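You operate a simulated robot arm through the tools that you are given. There is no shell and no other tool. Be economical: measure what you need, move in short steps, check, and stop when the job is done.

You are at the controls of a simulated robot arm. One attempt, no reset.

## Task
Put one of the white felt blocks from the feeder table plate on the yellow band roll.
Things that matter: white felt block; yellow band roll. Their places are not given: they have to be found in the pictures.

It is judged by the outcome, as a careful person would: the job done as asked, and still so three seconds after it is handed in. It fails if anything else is knocked over, pushed out of place, dropped, spilled or broken.

## Robot
A 7-joint arm with a two-finger parallel gripper, fixed in place. Base frame: the origin is at the foot of the arm, x ahead of it, y to its left, z up; the work surface is at about z = 0. Units: m, degrees, N and s.
With the tool pointing down near the work surface it reaches from about 0.24 to 0.62 m from the base axis. Its first joint turns from -66.0 to 66.0 degrees. Payload 2.6 kg.
The TCP is the grasp point between the finger pads, 0.03 m short of the fingertips. In the tool frame z runs along the fingers and y along their closing line. The gripper opens to 0.094 m. The fingers are 0.028 m wide and 0.01 m thick; the gripper's body (0.05 by 0.096 m) begins 0.055 m behind the TCP.
Orientation is told as [roll, pitch, yaw] about the base's x, y, z axes, in that order, counted from this pose: with the fingers straight down and closing along the base's y, the tool's x points along the base's -x, its y along +y and its z along -z.

## Interface
- The arm moves only by the tool apply_moves. Its argument "plan" is a list of rows, each a list of 2 entries, a list of its own where there are three numbers: the shift along the base's x, y, z in m, then the turn about the base's z in degrees. In form: [[[x, y, z], spin], ...]. A call has 1 to 12 rows; each row shifts and turns the commanded pose from where the row before left it. "gripper" is the opening in per cent of the stroke, from 0 (shut) to 100 (fully open), set as the call begins (left out, the last holds). Rows are played at 5 a second. More than 0.05 m and 8.6 degrees between two rows, or a gripper value outside its range, and nothing of the call is played. Where a pose cannot be reached the arm comes as near as it can. A force on the tool above 40 N (or 10 N above the force at the start of the call, whichever is more), or a blocked arm, ends the call early, and 0.2 s more pass. Each finger travels about 0.072 m/s and halts on what it meets, pressing with about 25 N; the grip force reading is that of the motor and also rises with nothing between the fingers. The clock runs only during rows and for 0.2 s after the last one: add rows that do not move to give the fingers time. The reply holds the time, the measured pose of the TCP, the force on the tool along the base axes, the opening and the grip force, in the units named above and with some noise, and new pictures: "show" is both (left out), scene, wrist or none.
- Cameras (640 x 400 px; columns grow to the right, rows downward): "scene" is fixed at [0.037, 0.4377, 0.5542]; the picture's right is [-0.75, -0.67, 0.00], its down [-0.43, 0.48, -0.77] and it looks along [0.51, -0.57, -0.64] (base axes); focal length 294 px, centre (320, 200). "wrist" rides on the gripper at [-0.037, 0, -0.058] in the tool frame; the picture's right is [0.00, -1.00, 0.00], its down [0.97, 0.00, -0.24] and it looks along [0.24, 0.00, 0.97] (tool axes); focal length 218 px, centre (320, 200).
- point_at(camera, pixels): for up to 12 pixels [column, row] of the newest picture of that camera ("zoom" is the newest enlarged one), the place [x, y, z] in the base frame of the surface seen there, good to about 0.002 m. It takes no simulated time.
- enlarge(camera, box): a new picture of the part [left, top, right, bottom] of that camera's present view, enlarged. It takes no simulated time.
- hand_in(): hands the job in; it is judged then, once.

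Go step by step. Measure first, check grasps and placings, and put right what went wrong. The budget is 60 turns and 120 pictures, counting those below and the enlarged ones. Unless the task says otherwise, let go and move clear before handing in, and close with one line.

The tools are called after "Emit:" as a command line: name --argument value ..., lists and objects as JSON in quotes. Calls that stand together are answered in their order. apply_moves: Moves the arm, as the interface text tells. Its arguments: {"type":"object","properties":{"plan":{"type":"array"},"gripper":{"type":"number"},"show":{"type":"string","enum":["both","scene","wrist","none"]}},"required":["plan"]} The other tools are called the same way: point_at (camera, pixels) gives the place of the surface under pixels of a picture; enlarge (camera, box) takes an enlarged picture of a part of a camera's view; hand_in () hands the job in.

At the start:

```text
time_s: 0.0
tool_pos: [0.3995, 0.14, 0.3222]
orientation: [0.0, 0.0, 0.1]
contact_force: [0.8, 0.3, 0.2]
opening: 0.0938
grasp_force: 0.2
```

scene: 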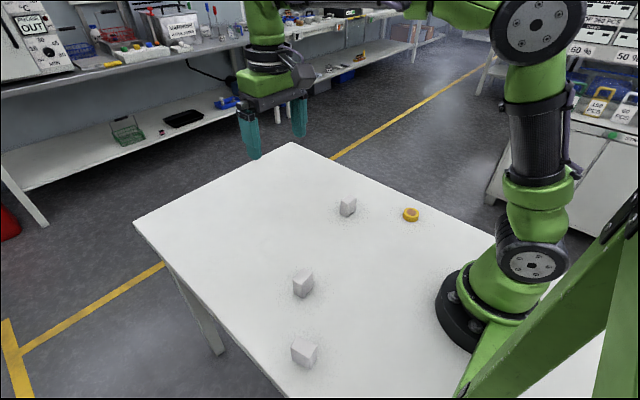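
wrist: 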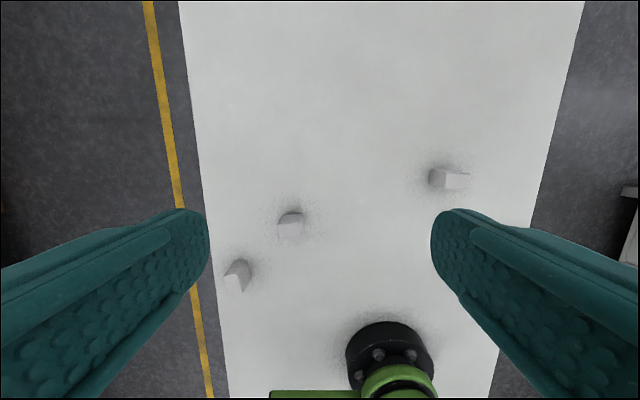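

The scene picture shows three pale blocks near (348,207), (303,283) and (304,352), and a yellow ring at (411,214). I'll enlarge both views to tell the blocks apart and measure them.

Emit:
enlarge --camera "scene" --box '[320, 180, 440, 255]'

Emit:
enlarge --camera "scene" --box '[240, 255, 400, 380]'

Emit:
point_at --camera "scene" --pixels '[[411, 208], [403, 213], [418, 213], [411, 218], [411, 213], [348, 200], [346, 210], [302, 274], [300, 287], [309, 285], [304, 341], [304, 358]]'

```text
5.33 times, centred on (380, 218) of scene
```

zoom: 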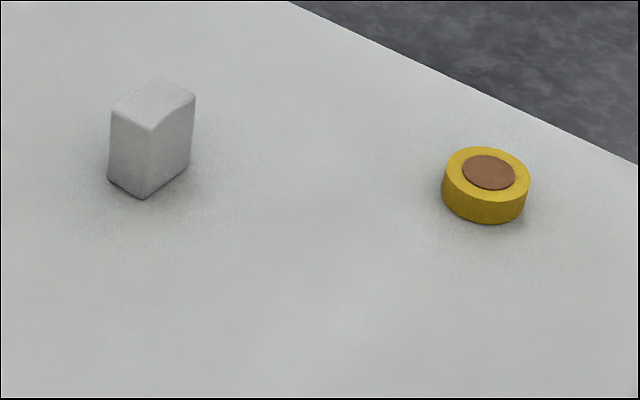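

```text
3.20 times, centred on (320, 318) of scene
```

zoom: 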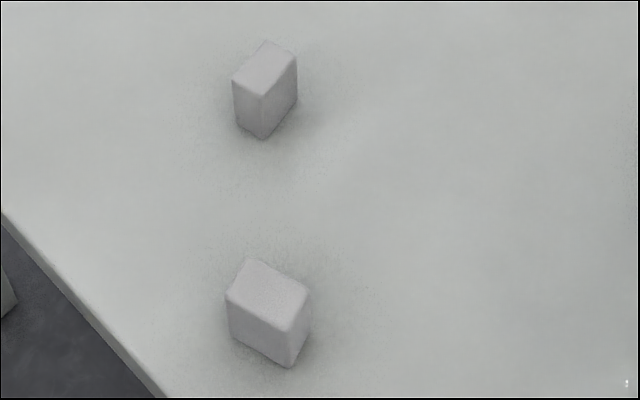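

```text
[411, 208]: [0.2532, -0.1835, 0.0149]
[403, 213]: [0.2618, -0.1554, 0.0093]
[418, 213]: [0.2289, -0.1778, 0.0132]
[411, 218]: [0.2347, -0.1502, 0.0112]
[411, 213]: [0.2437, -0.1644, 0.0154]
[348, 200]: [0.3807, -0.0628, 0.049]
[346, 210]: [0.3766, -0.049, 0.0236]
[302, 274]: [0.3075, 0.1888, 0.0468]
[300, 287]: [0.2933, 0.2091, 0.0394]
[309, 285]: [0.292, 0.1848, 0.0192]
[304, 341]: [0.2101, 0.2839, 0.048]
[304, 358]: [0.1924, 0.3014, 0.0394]
```

All three look like white felt blocks about 0.05 m tall. The one at (348,207) is closest to the roll, so I'll measure its top corners and the roll's rim.

Emit:
enlarge --camera "scene" --box '[332, 190, 364, 220]'

Emit:
enlarge --camera "wrist" --box '[416, 155, 484, 198]'

Emit:
point_at --camera "wrist" --pixels '[[436, 171], [432, 177], [434, 184], [448, 180], [466, 174], [446, 186], [466, 186], [440, 176]]'

```text
13.33 times, centred on (348, 205) of scene
```

zoom: 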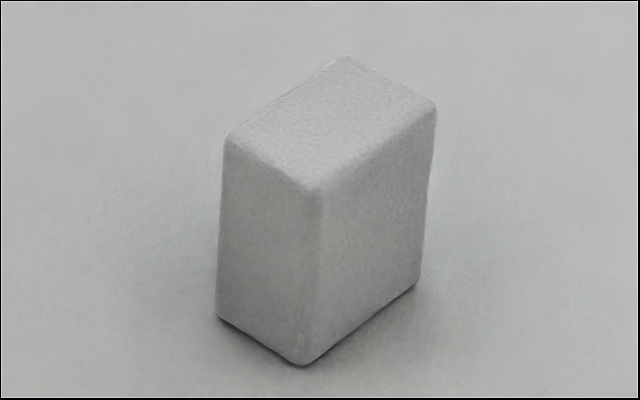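

```text
9.30 times, centred on (450, 176) of wrist
```

zoom: 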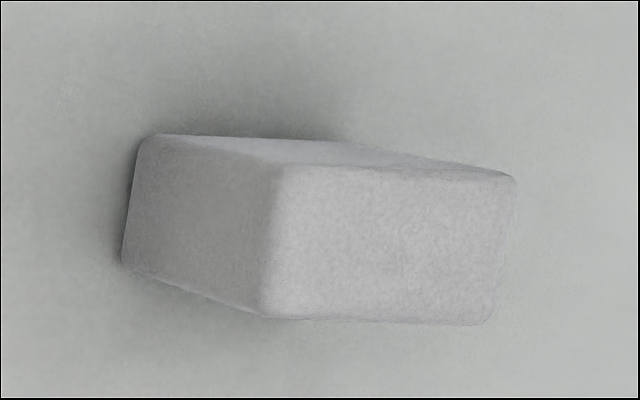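

```text
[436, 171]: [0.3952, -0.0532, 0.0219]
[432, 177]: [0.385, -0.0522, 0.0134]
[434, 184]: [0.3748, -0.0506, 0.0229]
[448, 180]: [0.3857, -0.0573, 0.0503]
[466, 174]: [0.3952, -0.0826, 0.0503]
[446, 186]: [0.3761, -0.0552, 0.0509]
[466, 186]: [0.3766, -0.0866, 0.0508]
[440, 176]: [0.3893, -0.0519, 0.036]
```

The wrist zoom shows the top face plainly, with corners near (280,170), (510,180), (485,318) and (265,312). I'll measure these.

Emit:
point_at --camera "zoom" --pixels '[[285, 175], [505, 185], [482, 315], [270, 308], [390, 245], [275, 240], [495, 250], [395, 172], [375, 315]]'

Emit:
enlarge --camera "scene" --box '[395, 204, 427, 224]'

```text
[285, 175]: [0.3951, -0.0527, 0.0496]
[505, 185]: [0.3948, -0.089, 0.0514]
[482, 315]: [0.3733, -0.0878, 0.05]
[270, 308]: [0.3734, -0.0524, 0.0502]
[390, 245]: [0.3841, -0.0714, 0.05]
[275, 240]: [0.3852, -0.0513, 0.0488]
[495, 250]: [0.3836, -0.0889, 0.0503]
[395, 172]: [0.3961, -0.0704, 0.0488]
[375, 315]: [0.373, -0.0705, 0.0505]
```

```text
16.00 times, centred on (411, 214) of scene
```

zoom: 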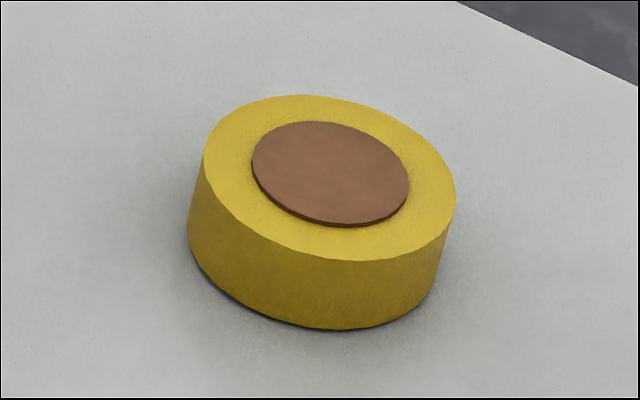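

The block is centred at about (0.3845, -0.070), 0.024 m along x and 0.039 m along y, square to the base axes and 0.05 m high. It suits a grasp along y with no turn. Next I'll measure the roll's top, whose brown core stands slightly proud.

Emit:
point_at --camera "zoom" --pixels '[[330, 172], [210, 150], [450, 200], [305, 100], [355, 255], [225, 120], [430, 150], [300, 245], [270, 175], [400, 175], [330, 127], [340, 216]]'

Emit:
apply_moves --plan '[[[0, -0.05, -0.03], 0], [[0, -0.05, -0.03], 0], [[0, -0.05, -0.03], 0], [[-0.015, -0.05, -0.03], 0], [[0, -0.01, -0.03], 0], [[0, 0, 0], 0], [[0, 0, 0], 0]]' --gripper 100

```text
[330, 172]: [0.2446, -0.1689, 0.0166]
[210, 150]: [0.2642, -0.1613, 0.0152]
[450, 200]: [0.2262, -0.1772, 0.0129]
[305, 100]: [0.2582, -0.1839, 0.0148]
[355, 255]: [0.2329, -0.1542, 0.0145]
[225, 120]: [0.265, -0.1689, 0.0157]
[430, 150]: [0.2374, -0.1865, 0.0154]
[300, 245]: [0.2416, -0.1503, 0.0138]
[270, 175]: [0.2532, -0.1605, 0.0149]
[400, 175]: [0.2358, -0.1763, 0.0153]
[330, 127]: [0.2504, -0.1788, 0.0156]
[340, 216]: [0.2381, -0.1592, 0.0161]
```

```text
refused: row 1 steps farther than a row can; nothing moved
```

The roll's top is centred at about (0.245, -0.169), with radius 0.02 m and core height 0.016 m. The move was refused because the rows were too long, so I'll use shorter ones to get above the block.

Emit:
apply_moves --plan '[[[-0.0025, -0.035, -0.028], 0], [[-0.0025, -0.035, -0.028], 0], [[-0.0025, -0.035, -0.028], 0], [[-0.0025, -0.035, -0.028], 0], [[-0.0025, -0.035, -0.028], 0], [[-0.0025, -0.035, -0.028], 0], [[0, 0, 0], 0], [[0, 0, 0], 0]]' --gripper 100

```text
time_s: 1.8
tool_pos: [0.3859, -0.0692, 0.152]
orientation: [0.0, 0.0, 0.0]
contact_force: [-0.5, -0.9, 1.0]
opening: 0.0941
grasp_force: 0.1
```

scene: 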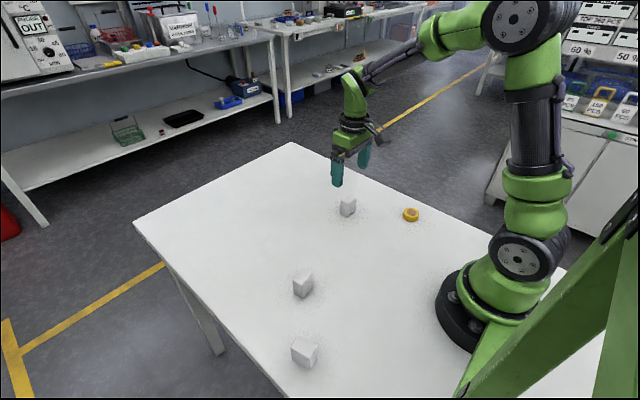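
wrist: 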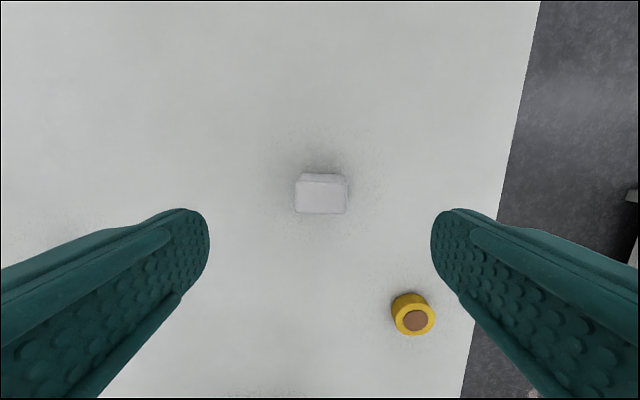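

The block is centred between the fingers at (321,194), and the roll shows at (413,315). I'll measure both again from this closer view.

Emit:
point_at --camera "wrist" --pixels '[[297, 195], [345, 195], [321, 182], [321, 211], [299, 209], [344, 209], [397, 314], [434, 318], [415, 303], [415, 334], [416, 319], [394, 310]]'

```text
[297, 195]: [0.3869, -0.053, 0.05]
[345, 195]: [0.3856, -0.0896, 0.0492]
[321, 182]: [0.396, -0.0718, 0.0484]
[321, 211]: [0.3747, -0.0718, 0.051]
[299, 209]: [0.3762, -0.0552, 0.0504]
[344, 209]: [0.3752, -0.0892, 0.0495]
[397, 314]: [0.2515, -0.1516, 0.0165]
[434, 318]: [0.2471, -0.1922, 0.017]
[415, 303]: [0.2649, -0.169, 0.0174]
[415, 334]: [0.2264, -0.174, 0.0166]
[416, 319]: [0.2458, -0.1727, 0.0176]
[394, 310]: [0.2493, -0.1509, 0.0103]
```

The block centre is (0.385, -0.071). I'll go down to TCP z = 0.04, which puts the tips at 0.01 so they stay clear of the roll when placing, and then close.

Emit:
apply_moves --plan '[[[-0.001, -0.0015, -0.04], 0], [[0, 0, -0.04], 0], [[0, 0, -0.032], 0], [[0, 0, 0], 0], [[0, 0, 0], 0]]'

Emit:
apply_moves --plan '[[[0, 0, 0], 0], [[0, 0, 0], 0], [[0, 0, 0], 0], [[0, 0, 0], 0], [[0, 0, 0], 0], [[0, 0, 0], 0]]' --gripper 0

```text
time_s: 3.0
tool_pos: [0.3837, -0.0726, 0.0398]
orientation: [0.1, 0.0, 0.1]
contact_force: [-1.1, 0.5, -0.3]
opening: 0.0938
grasp_force: 0.1
```

scene: 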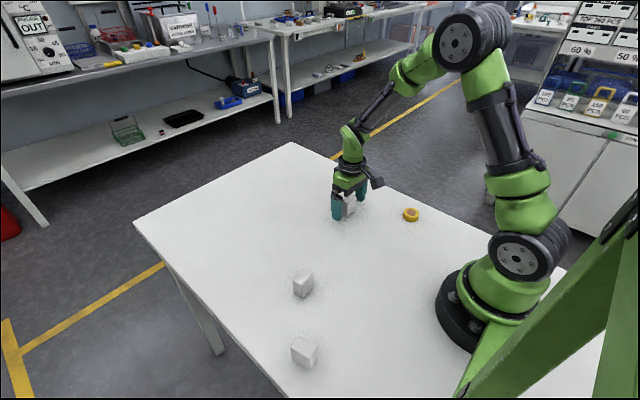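
wrist: 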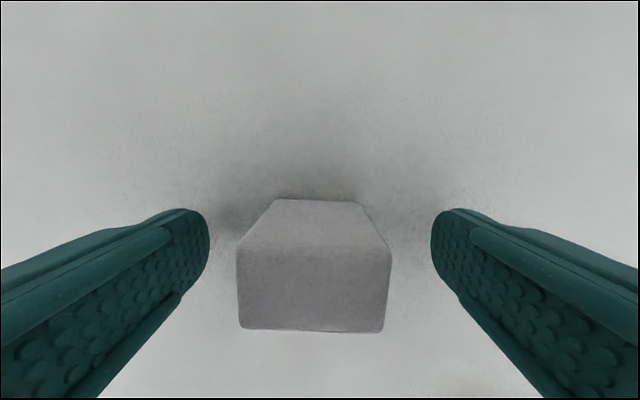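

```text
time_s: 4.4
tool_pos: [0.3851, -0.0718, 0.0395]
orientation: [0.0, -0.1, 0.0]
contact_force: [0.6, -0.3, 0.9]
opening: 0.0435
grasp_force: 25.3
```

scene: 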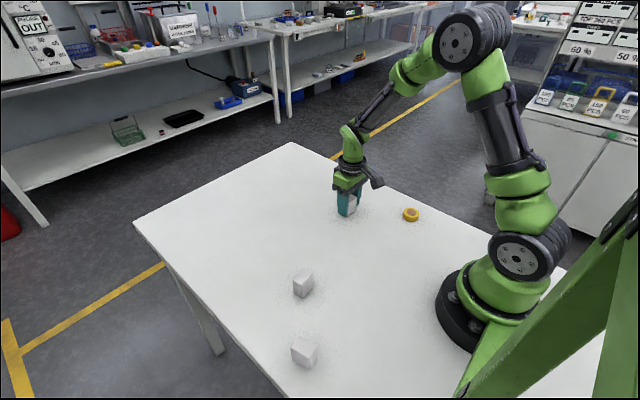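
wrist: 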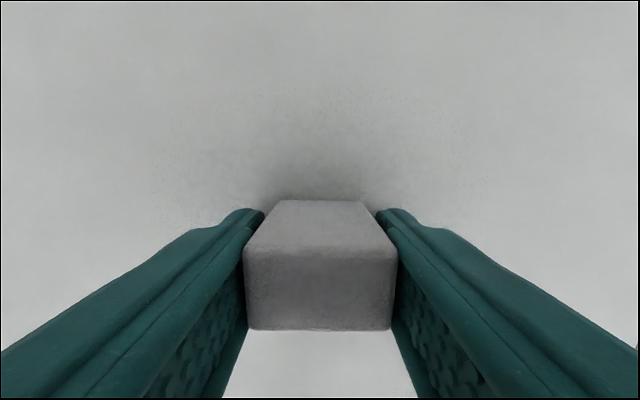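

The fingers stopped at 0.0435 m with 25 N, so the block is held. I'll lift it 0.06 m and carry it by (-0.139, -0.0995) to above the roll.

Emit:
apply_moves --plan '[[[0, 0, 0.03], 0], [[0, 0, 0.03], 0], [[-0.0278, -0.0199, 0], 0], [[-0.0278, -0.0199, 0], 0], [[-0.0278, -0.0199, 0], 0], [[-0.0278, -0.0199, 0], 0], [[-0.0278, -0.0199, 0], 0], [[0, 0, 0], 0], [[0, 0, 0], 0]]'

Emit:
enlarge --camera "scene" --box '[350, 140, 470, 230]'

```text
time_s: 6.4
tool_pos: [0.2483, -0.1704, 0.1026]
orientation: [0.1, 0.1, 0.1]
contact_force: [0.0, -0.2, -0.5]
opening: 0.0433
grasp_force: 24.7
```

scene: 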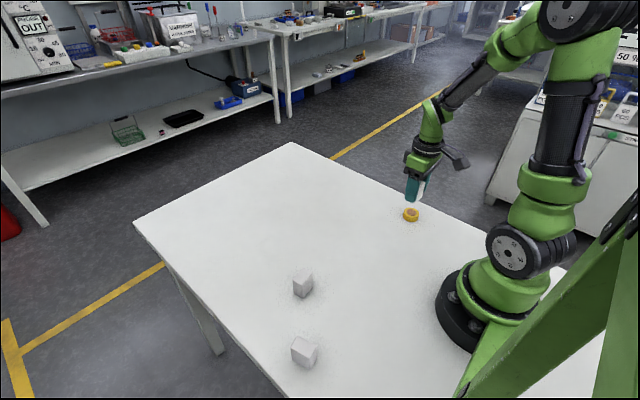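
wrist: 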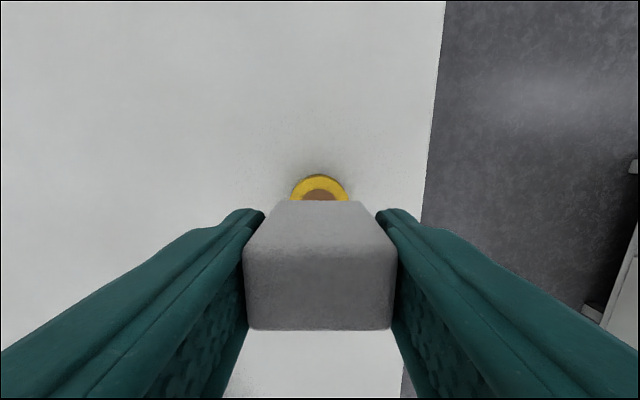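

```text
4.44 times, centred on (410, 185) of scene
```

zoom: 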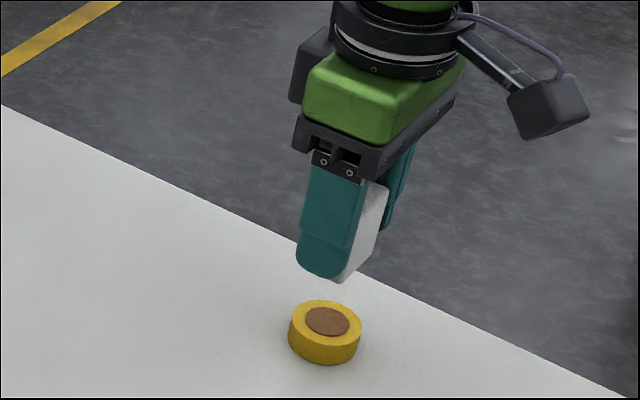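

The block is lined up over the roll, whose rim is centred at column 320 in the wrist view. I'll go down most of the way and then the last bit in small steps, watching the force.

Emit:
apply_moves --plan '[[[0, 0, -0.02], 0], [[0, 0, -0.015], 0], [[0, 0, -0.005], 0], [[0, 0, 0], 0], [[0, 0, 0], 0]]'

Emit:
enlarge --camera "scene" --box '[380, 175, 444, 225]'

```text
time_s: 7.6
tool_pos: [0.2459, -0.1703, 0.0606]
orientation: [0.0, 0.0, -0.1]
contact_force: [-0.7, 0.7, 0.2]
opening: 0.0432
grasp_force: 25.1
```

scene: 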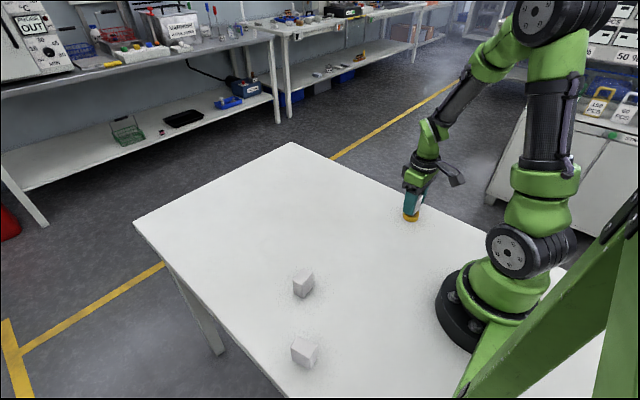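
wrist: 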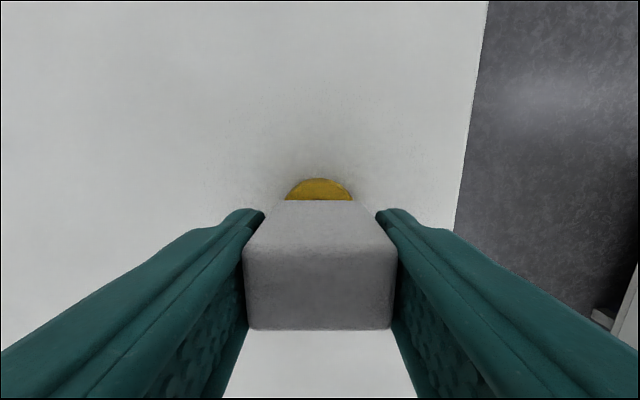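

```text
8.00 times, centred on (412, 200) of scene
```

zoom: 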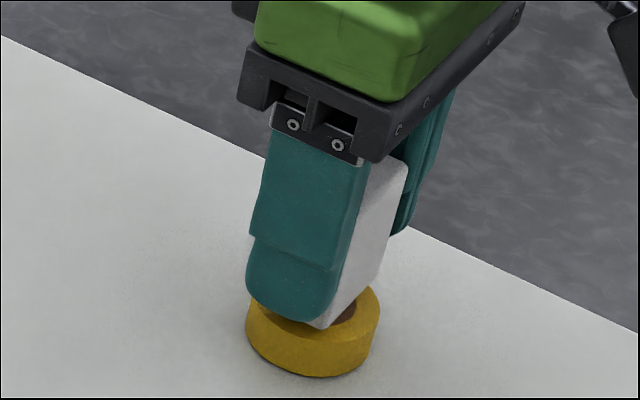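

The block sits just above the roll with no contact force yet. I'll lower it in 1 mm steps.

Emit:
apply_moves --plan '[[[0, 0, -0.001], 0], [[0, 0, -0.001], 0], [[0, 0, 0], 0]]' --show "none"

Emit:
apply_moves --plan '[[[0, 0, -0.001], 0], [[0, 0, 0], 0]]' --show "none"

```text
time_s: 8.4
tool_pos: [0.2458, -0.1705, 0.0583]
orientation: [0.1, 0.0, -0.1]
contact_force: [0.3, 0.4, -0.3]
opening: 0.0432
grasp_force: 25.0
```

```text
time_s: 9.0
tool_pos: [0.2457, -0.1704, 0.0586]
orientation: [-0.1, 0.0, 0.0]
contact_force: [-0.3, -0.5, -0.6]
opening: 0.0432
grasp_force: 25.0
```

Still no contact, and the bottom of the block should be around 0.017 to 0.018. I'll go down another 1 mm at a time and look.

Emit:
apply_moves --plan '[[[0, 0, -0.001], 0], [[0, 0, 0], 0]]' --show "none"

Emit:
enlarge --camera "scene" --box '[395, 195, 430, 223]'

```text
time_s: 9.6
tool_pos: [0.2461, -0.1711, 0.0579]
orientation: [0.0, 0.0, 0.0]
contact_force: [0.9, 0.4, -0.1]
opening: 0.0433
grasp_force: 25.0
```

```text
14.29 times, centred on (412, 209) of scene
```

zoom: 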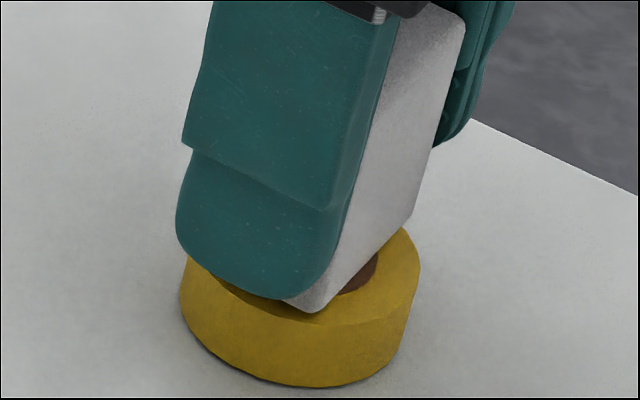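

A thin gap remains under the block's corner, near (310,312) in the zoom, and there is no force. I'll carry on down.

Emit:
apply_moves --plan '[[[0, 0, -0.001], 0], [[0, 0, 0], 0]]' --show "none"

Emit:
apply_moves --plan '[[[0, 0, -0.0007], 0], [[0, 0, 0], 0]]' --show "none"

```text
time_s: 10.2
tool_pos: [0.2462, -0.1715, 0.0575]
orientation: [-0.1, 0.0, 0.0]
contact_force: [-1.2, -0.4, 16.8]
opening: 0.0435
grasp_force: 25.0
```

```text
time_s: 10.8
tool_pos: [0.2459, -0.1727, 0.0559]
orientation: [0.0, -0.1, 0.0]
contact_force: [-0.7, 0.4, 34.2]
opening: 0.0432
grasp_force: 25.2
```

The block is now pressing on the roll with 34 N upward. I'll back off 1.2 mm to take off most of that load and then open the fingers.

Emit:
apply_moves --plan '[[[0, 0, 0.0012], 0], [[0, 0, 0], 0]]' --show "both"

Emit:
enlarge --camera "scene" --box '[395, 195, 430, 223]'

```text
time_s: 11.4
tool_pos: [0.2461, -0.1709, 0.0574]
orientation: [0.0, -0.1, 0.0]
contact_force: [4.4, -3.5, 11.5]
opening: 0.0433
grasp_force: 24.9
```

scene: 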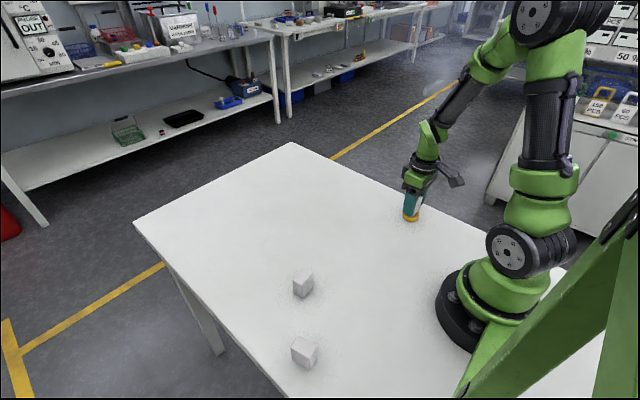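
wrist: 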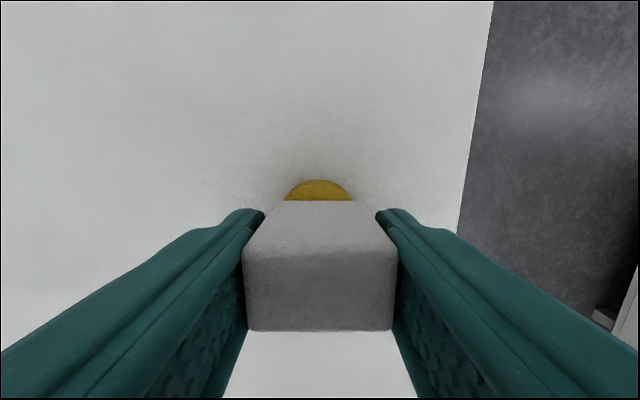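

```text
14.29 times, centred on (412, 209) of scene
```

zoom: 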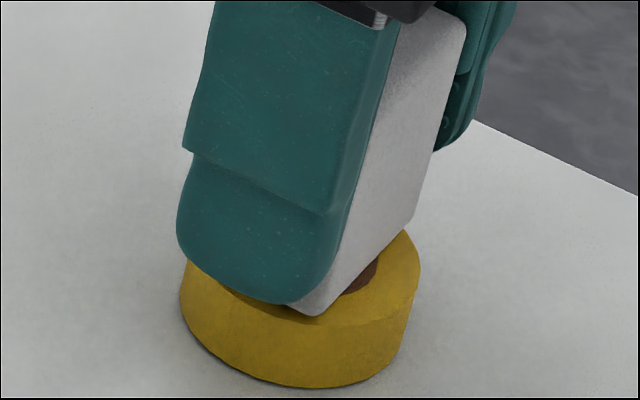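

The block rests on the roll with a light load of 11 N, and the roll has not moved. I'll back off another 0.4 mm and open the fingers to 75 per cent.

Emit:
apply_moves --plan '[[[0, 0, 0.0004], 0], [[0, 0, 0], 0]]' --show "none"

Emit:
apply_moves --plan '[[[0, 0, 0], 0], [[0, 0, 0], 0], [[0, 0, 0], 0], [[0, 0, 0], 0]]' --gripper 75

```text
time_s: 12.0
tool_pos: [0.2445, -0.1694, 0.0574]
orientation: [0.2, 0.2, 0.1]
contact_force: [0.2, -0.6, 3.9]
opening: 0.0435
grasp_force: 25.0
```

```text
time_s: 13.0
tool_pos: [0.2464, -0.1713, 0.0578]
orientation: [0.0, 0.1, 0.0]
contact_force: [0.4, 0.5, -0.3]
opening: 0.0703
grasp_force: 0.1
```

scene: 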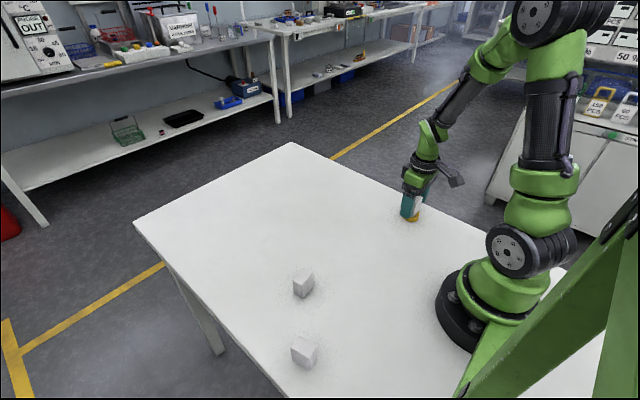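
wrist: 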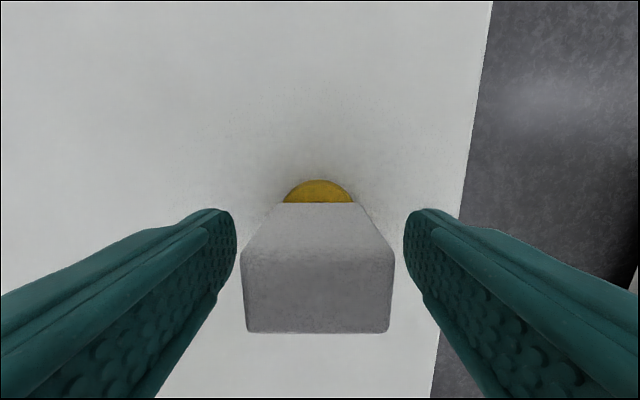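

The block stands free on the roll between the open fingers. I'll raise the arm straight up and check.

Emit:
apply_moves --plan '[[[0, 0, 0.02], 0], [[0, 0, 0.03], 0], [[0, 0, 0.04], 0], [[0, 0, 0.04], 0], [[0, 0, 0], 0], [[0, 0, 0], 0], [[0, 0, 0], 0]]'

Emit:
enlarge --camera "scene" --box '[380, 175, 444, 225]'

```text
time_s: 14.6
tool_pos: [0.247, -0.1675, 0.1887]
orientation: [0.0, 0.0, 0.0]
contact_force: [-0.1, 0.3, 0.4]
opening: 0.0707
grasp_force: 0.1
```

scene: 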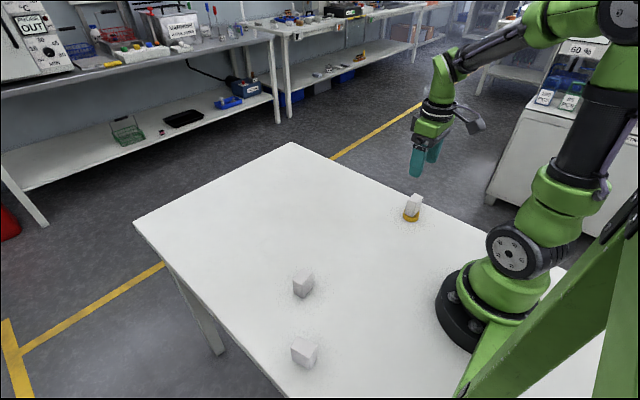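
wrist: 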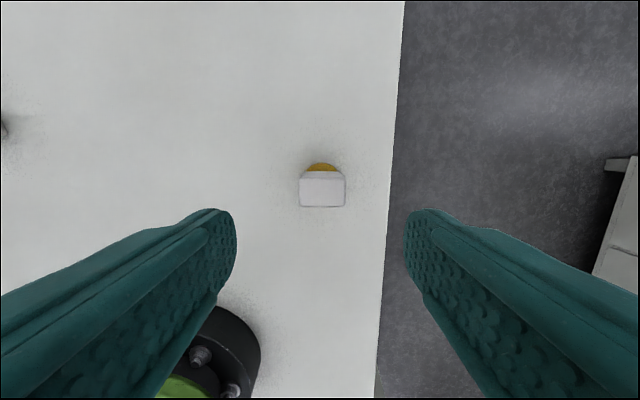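

```text
8.00 times, centred on (412, 200) of scene
```

zoom: 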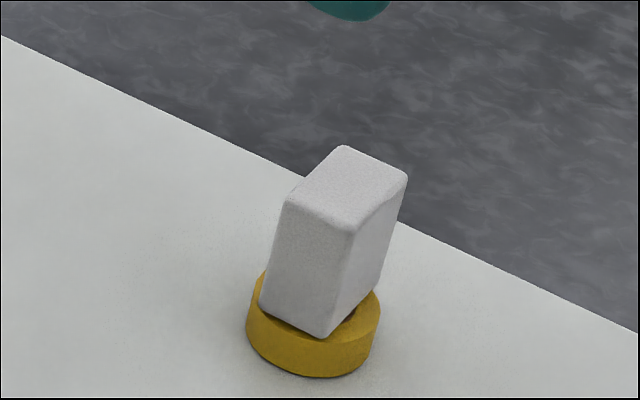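

The block stands upright and centred on the yellow roll at (413,208), the arm is clear, and the other two blocks have not moved. I'll hand it in.

Emit:
hand_in

```text
The job is handed in.
```

One white felt block is standing upright on the yellow band roll; the gripper has let go and moved clear, and nothing else was disturbed.
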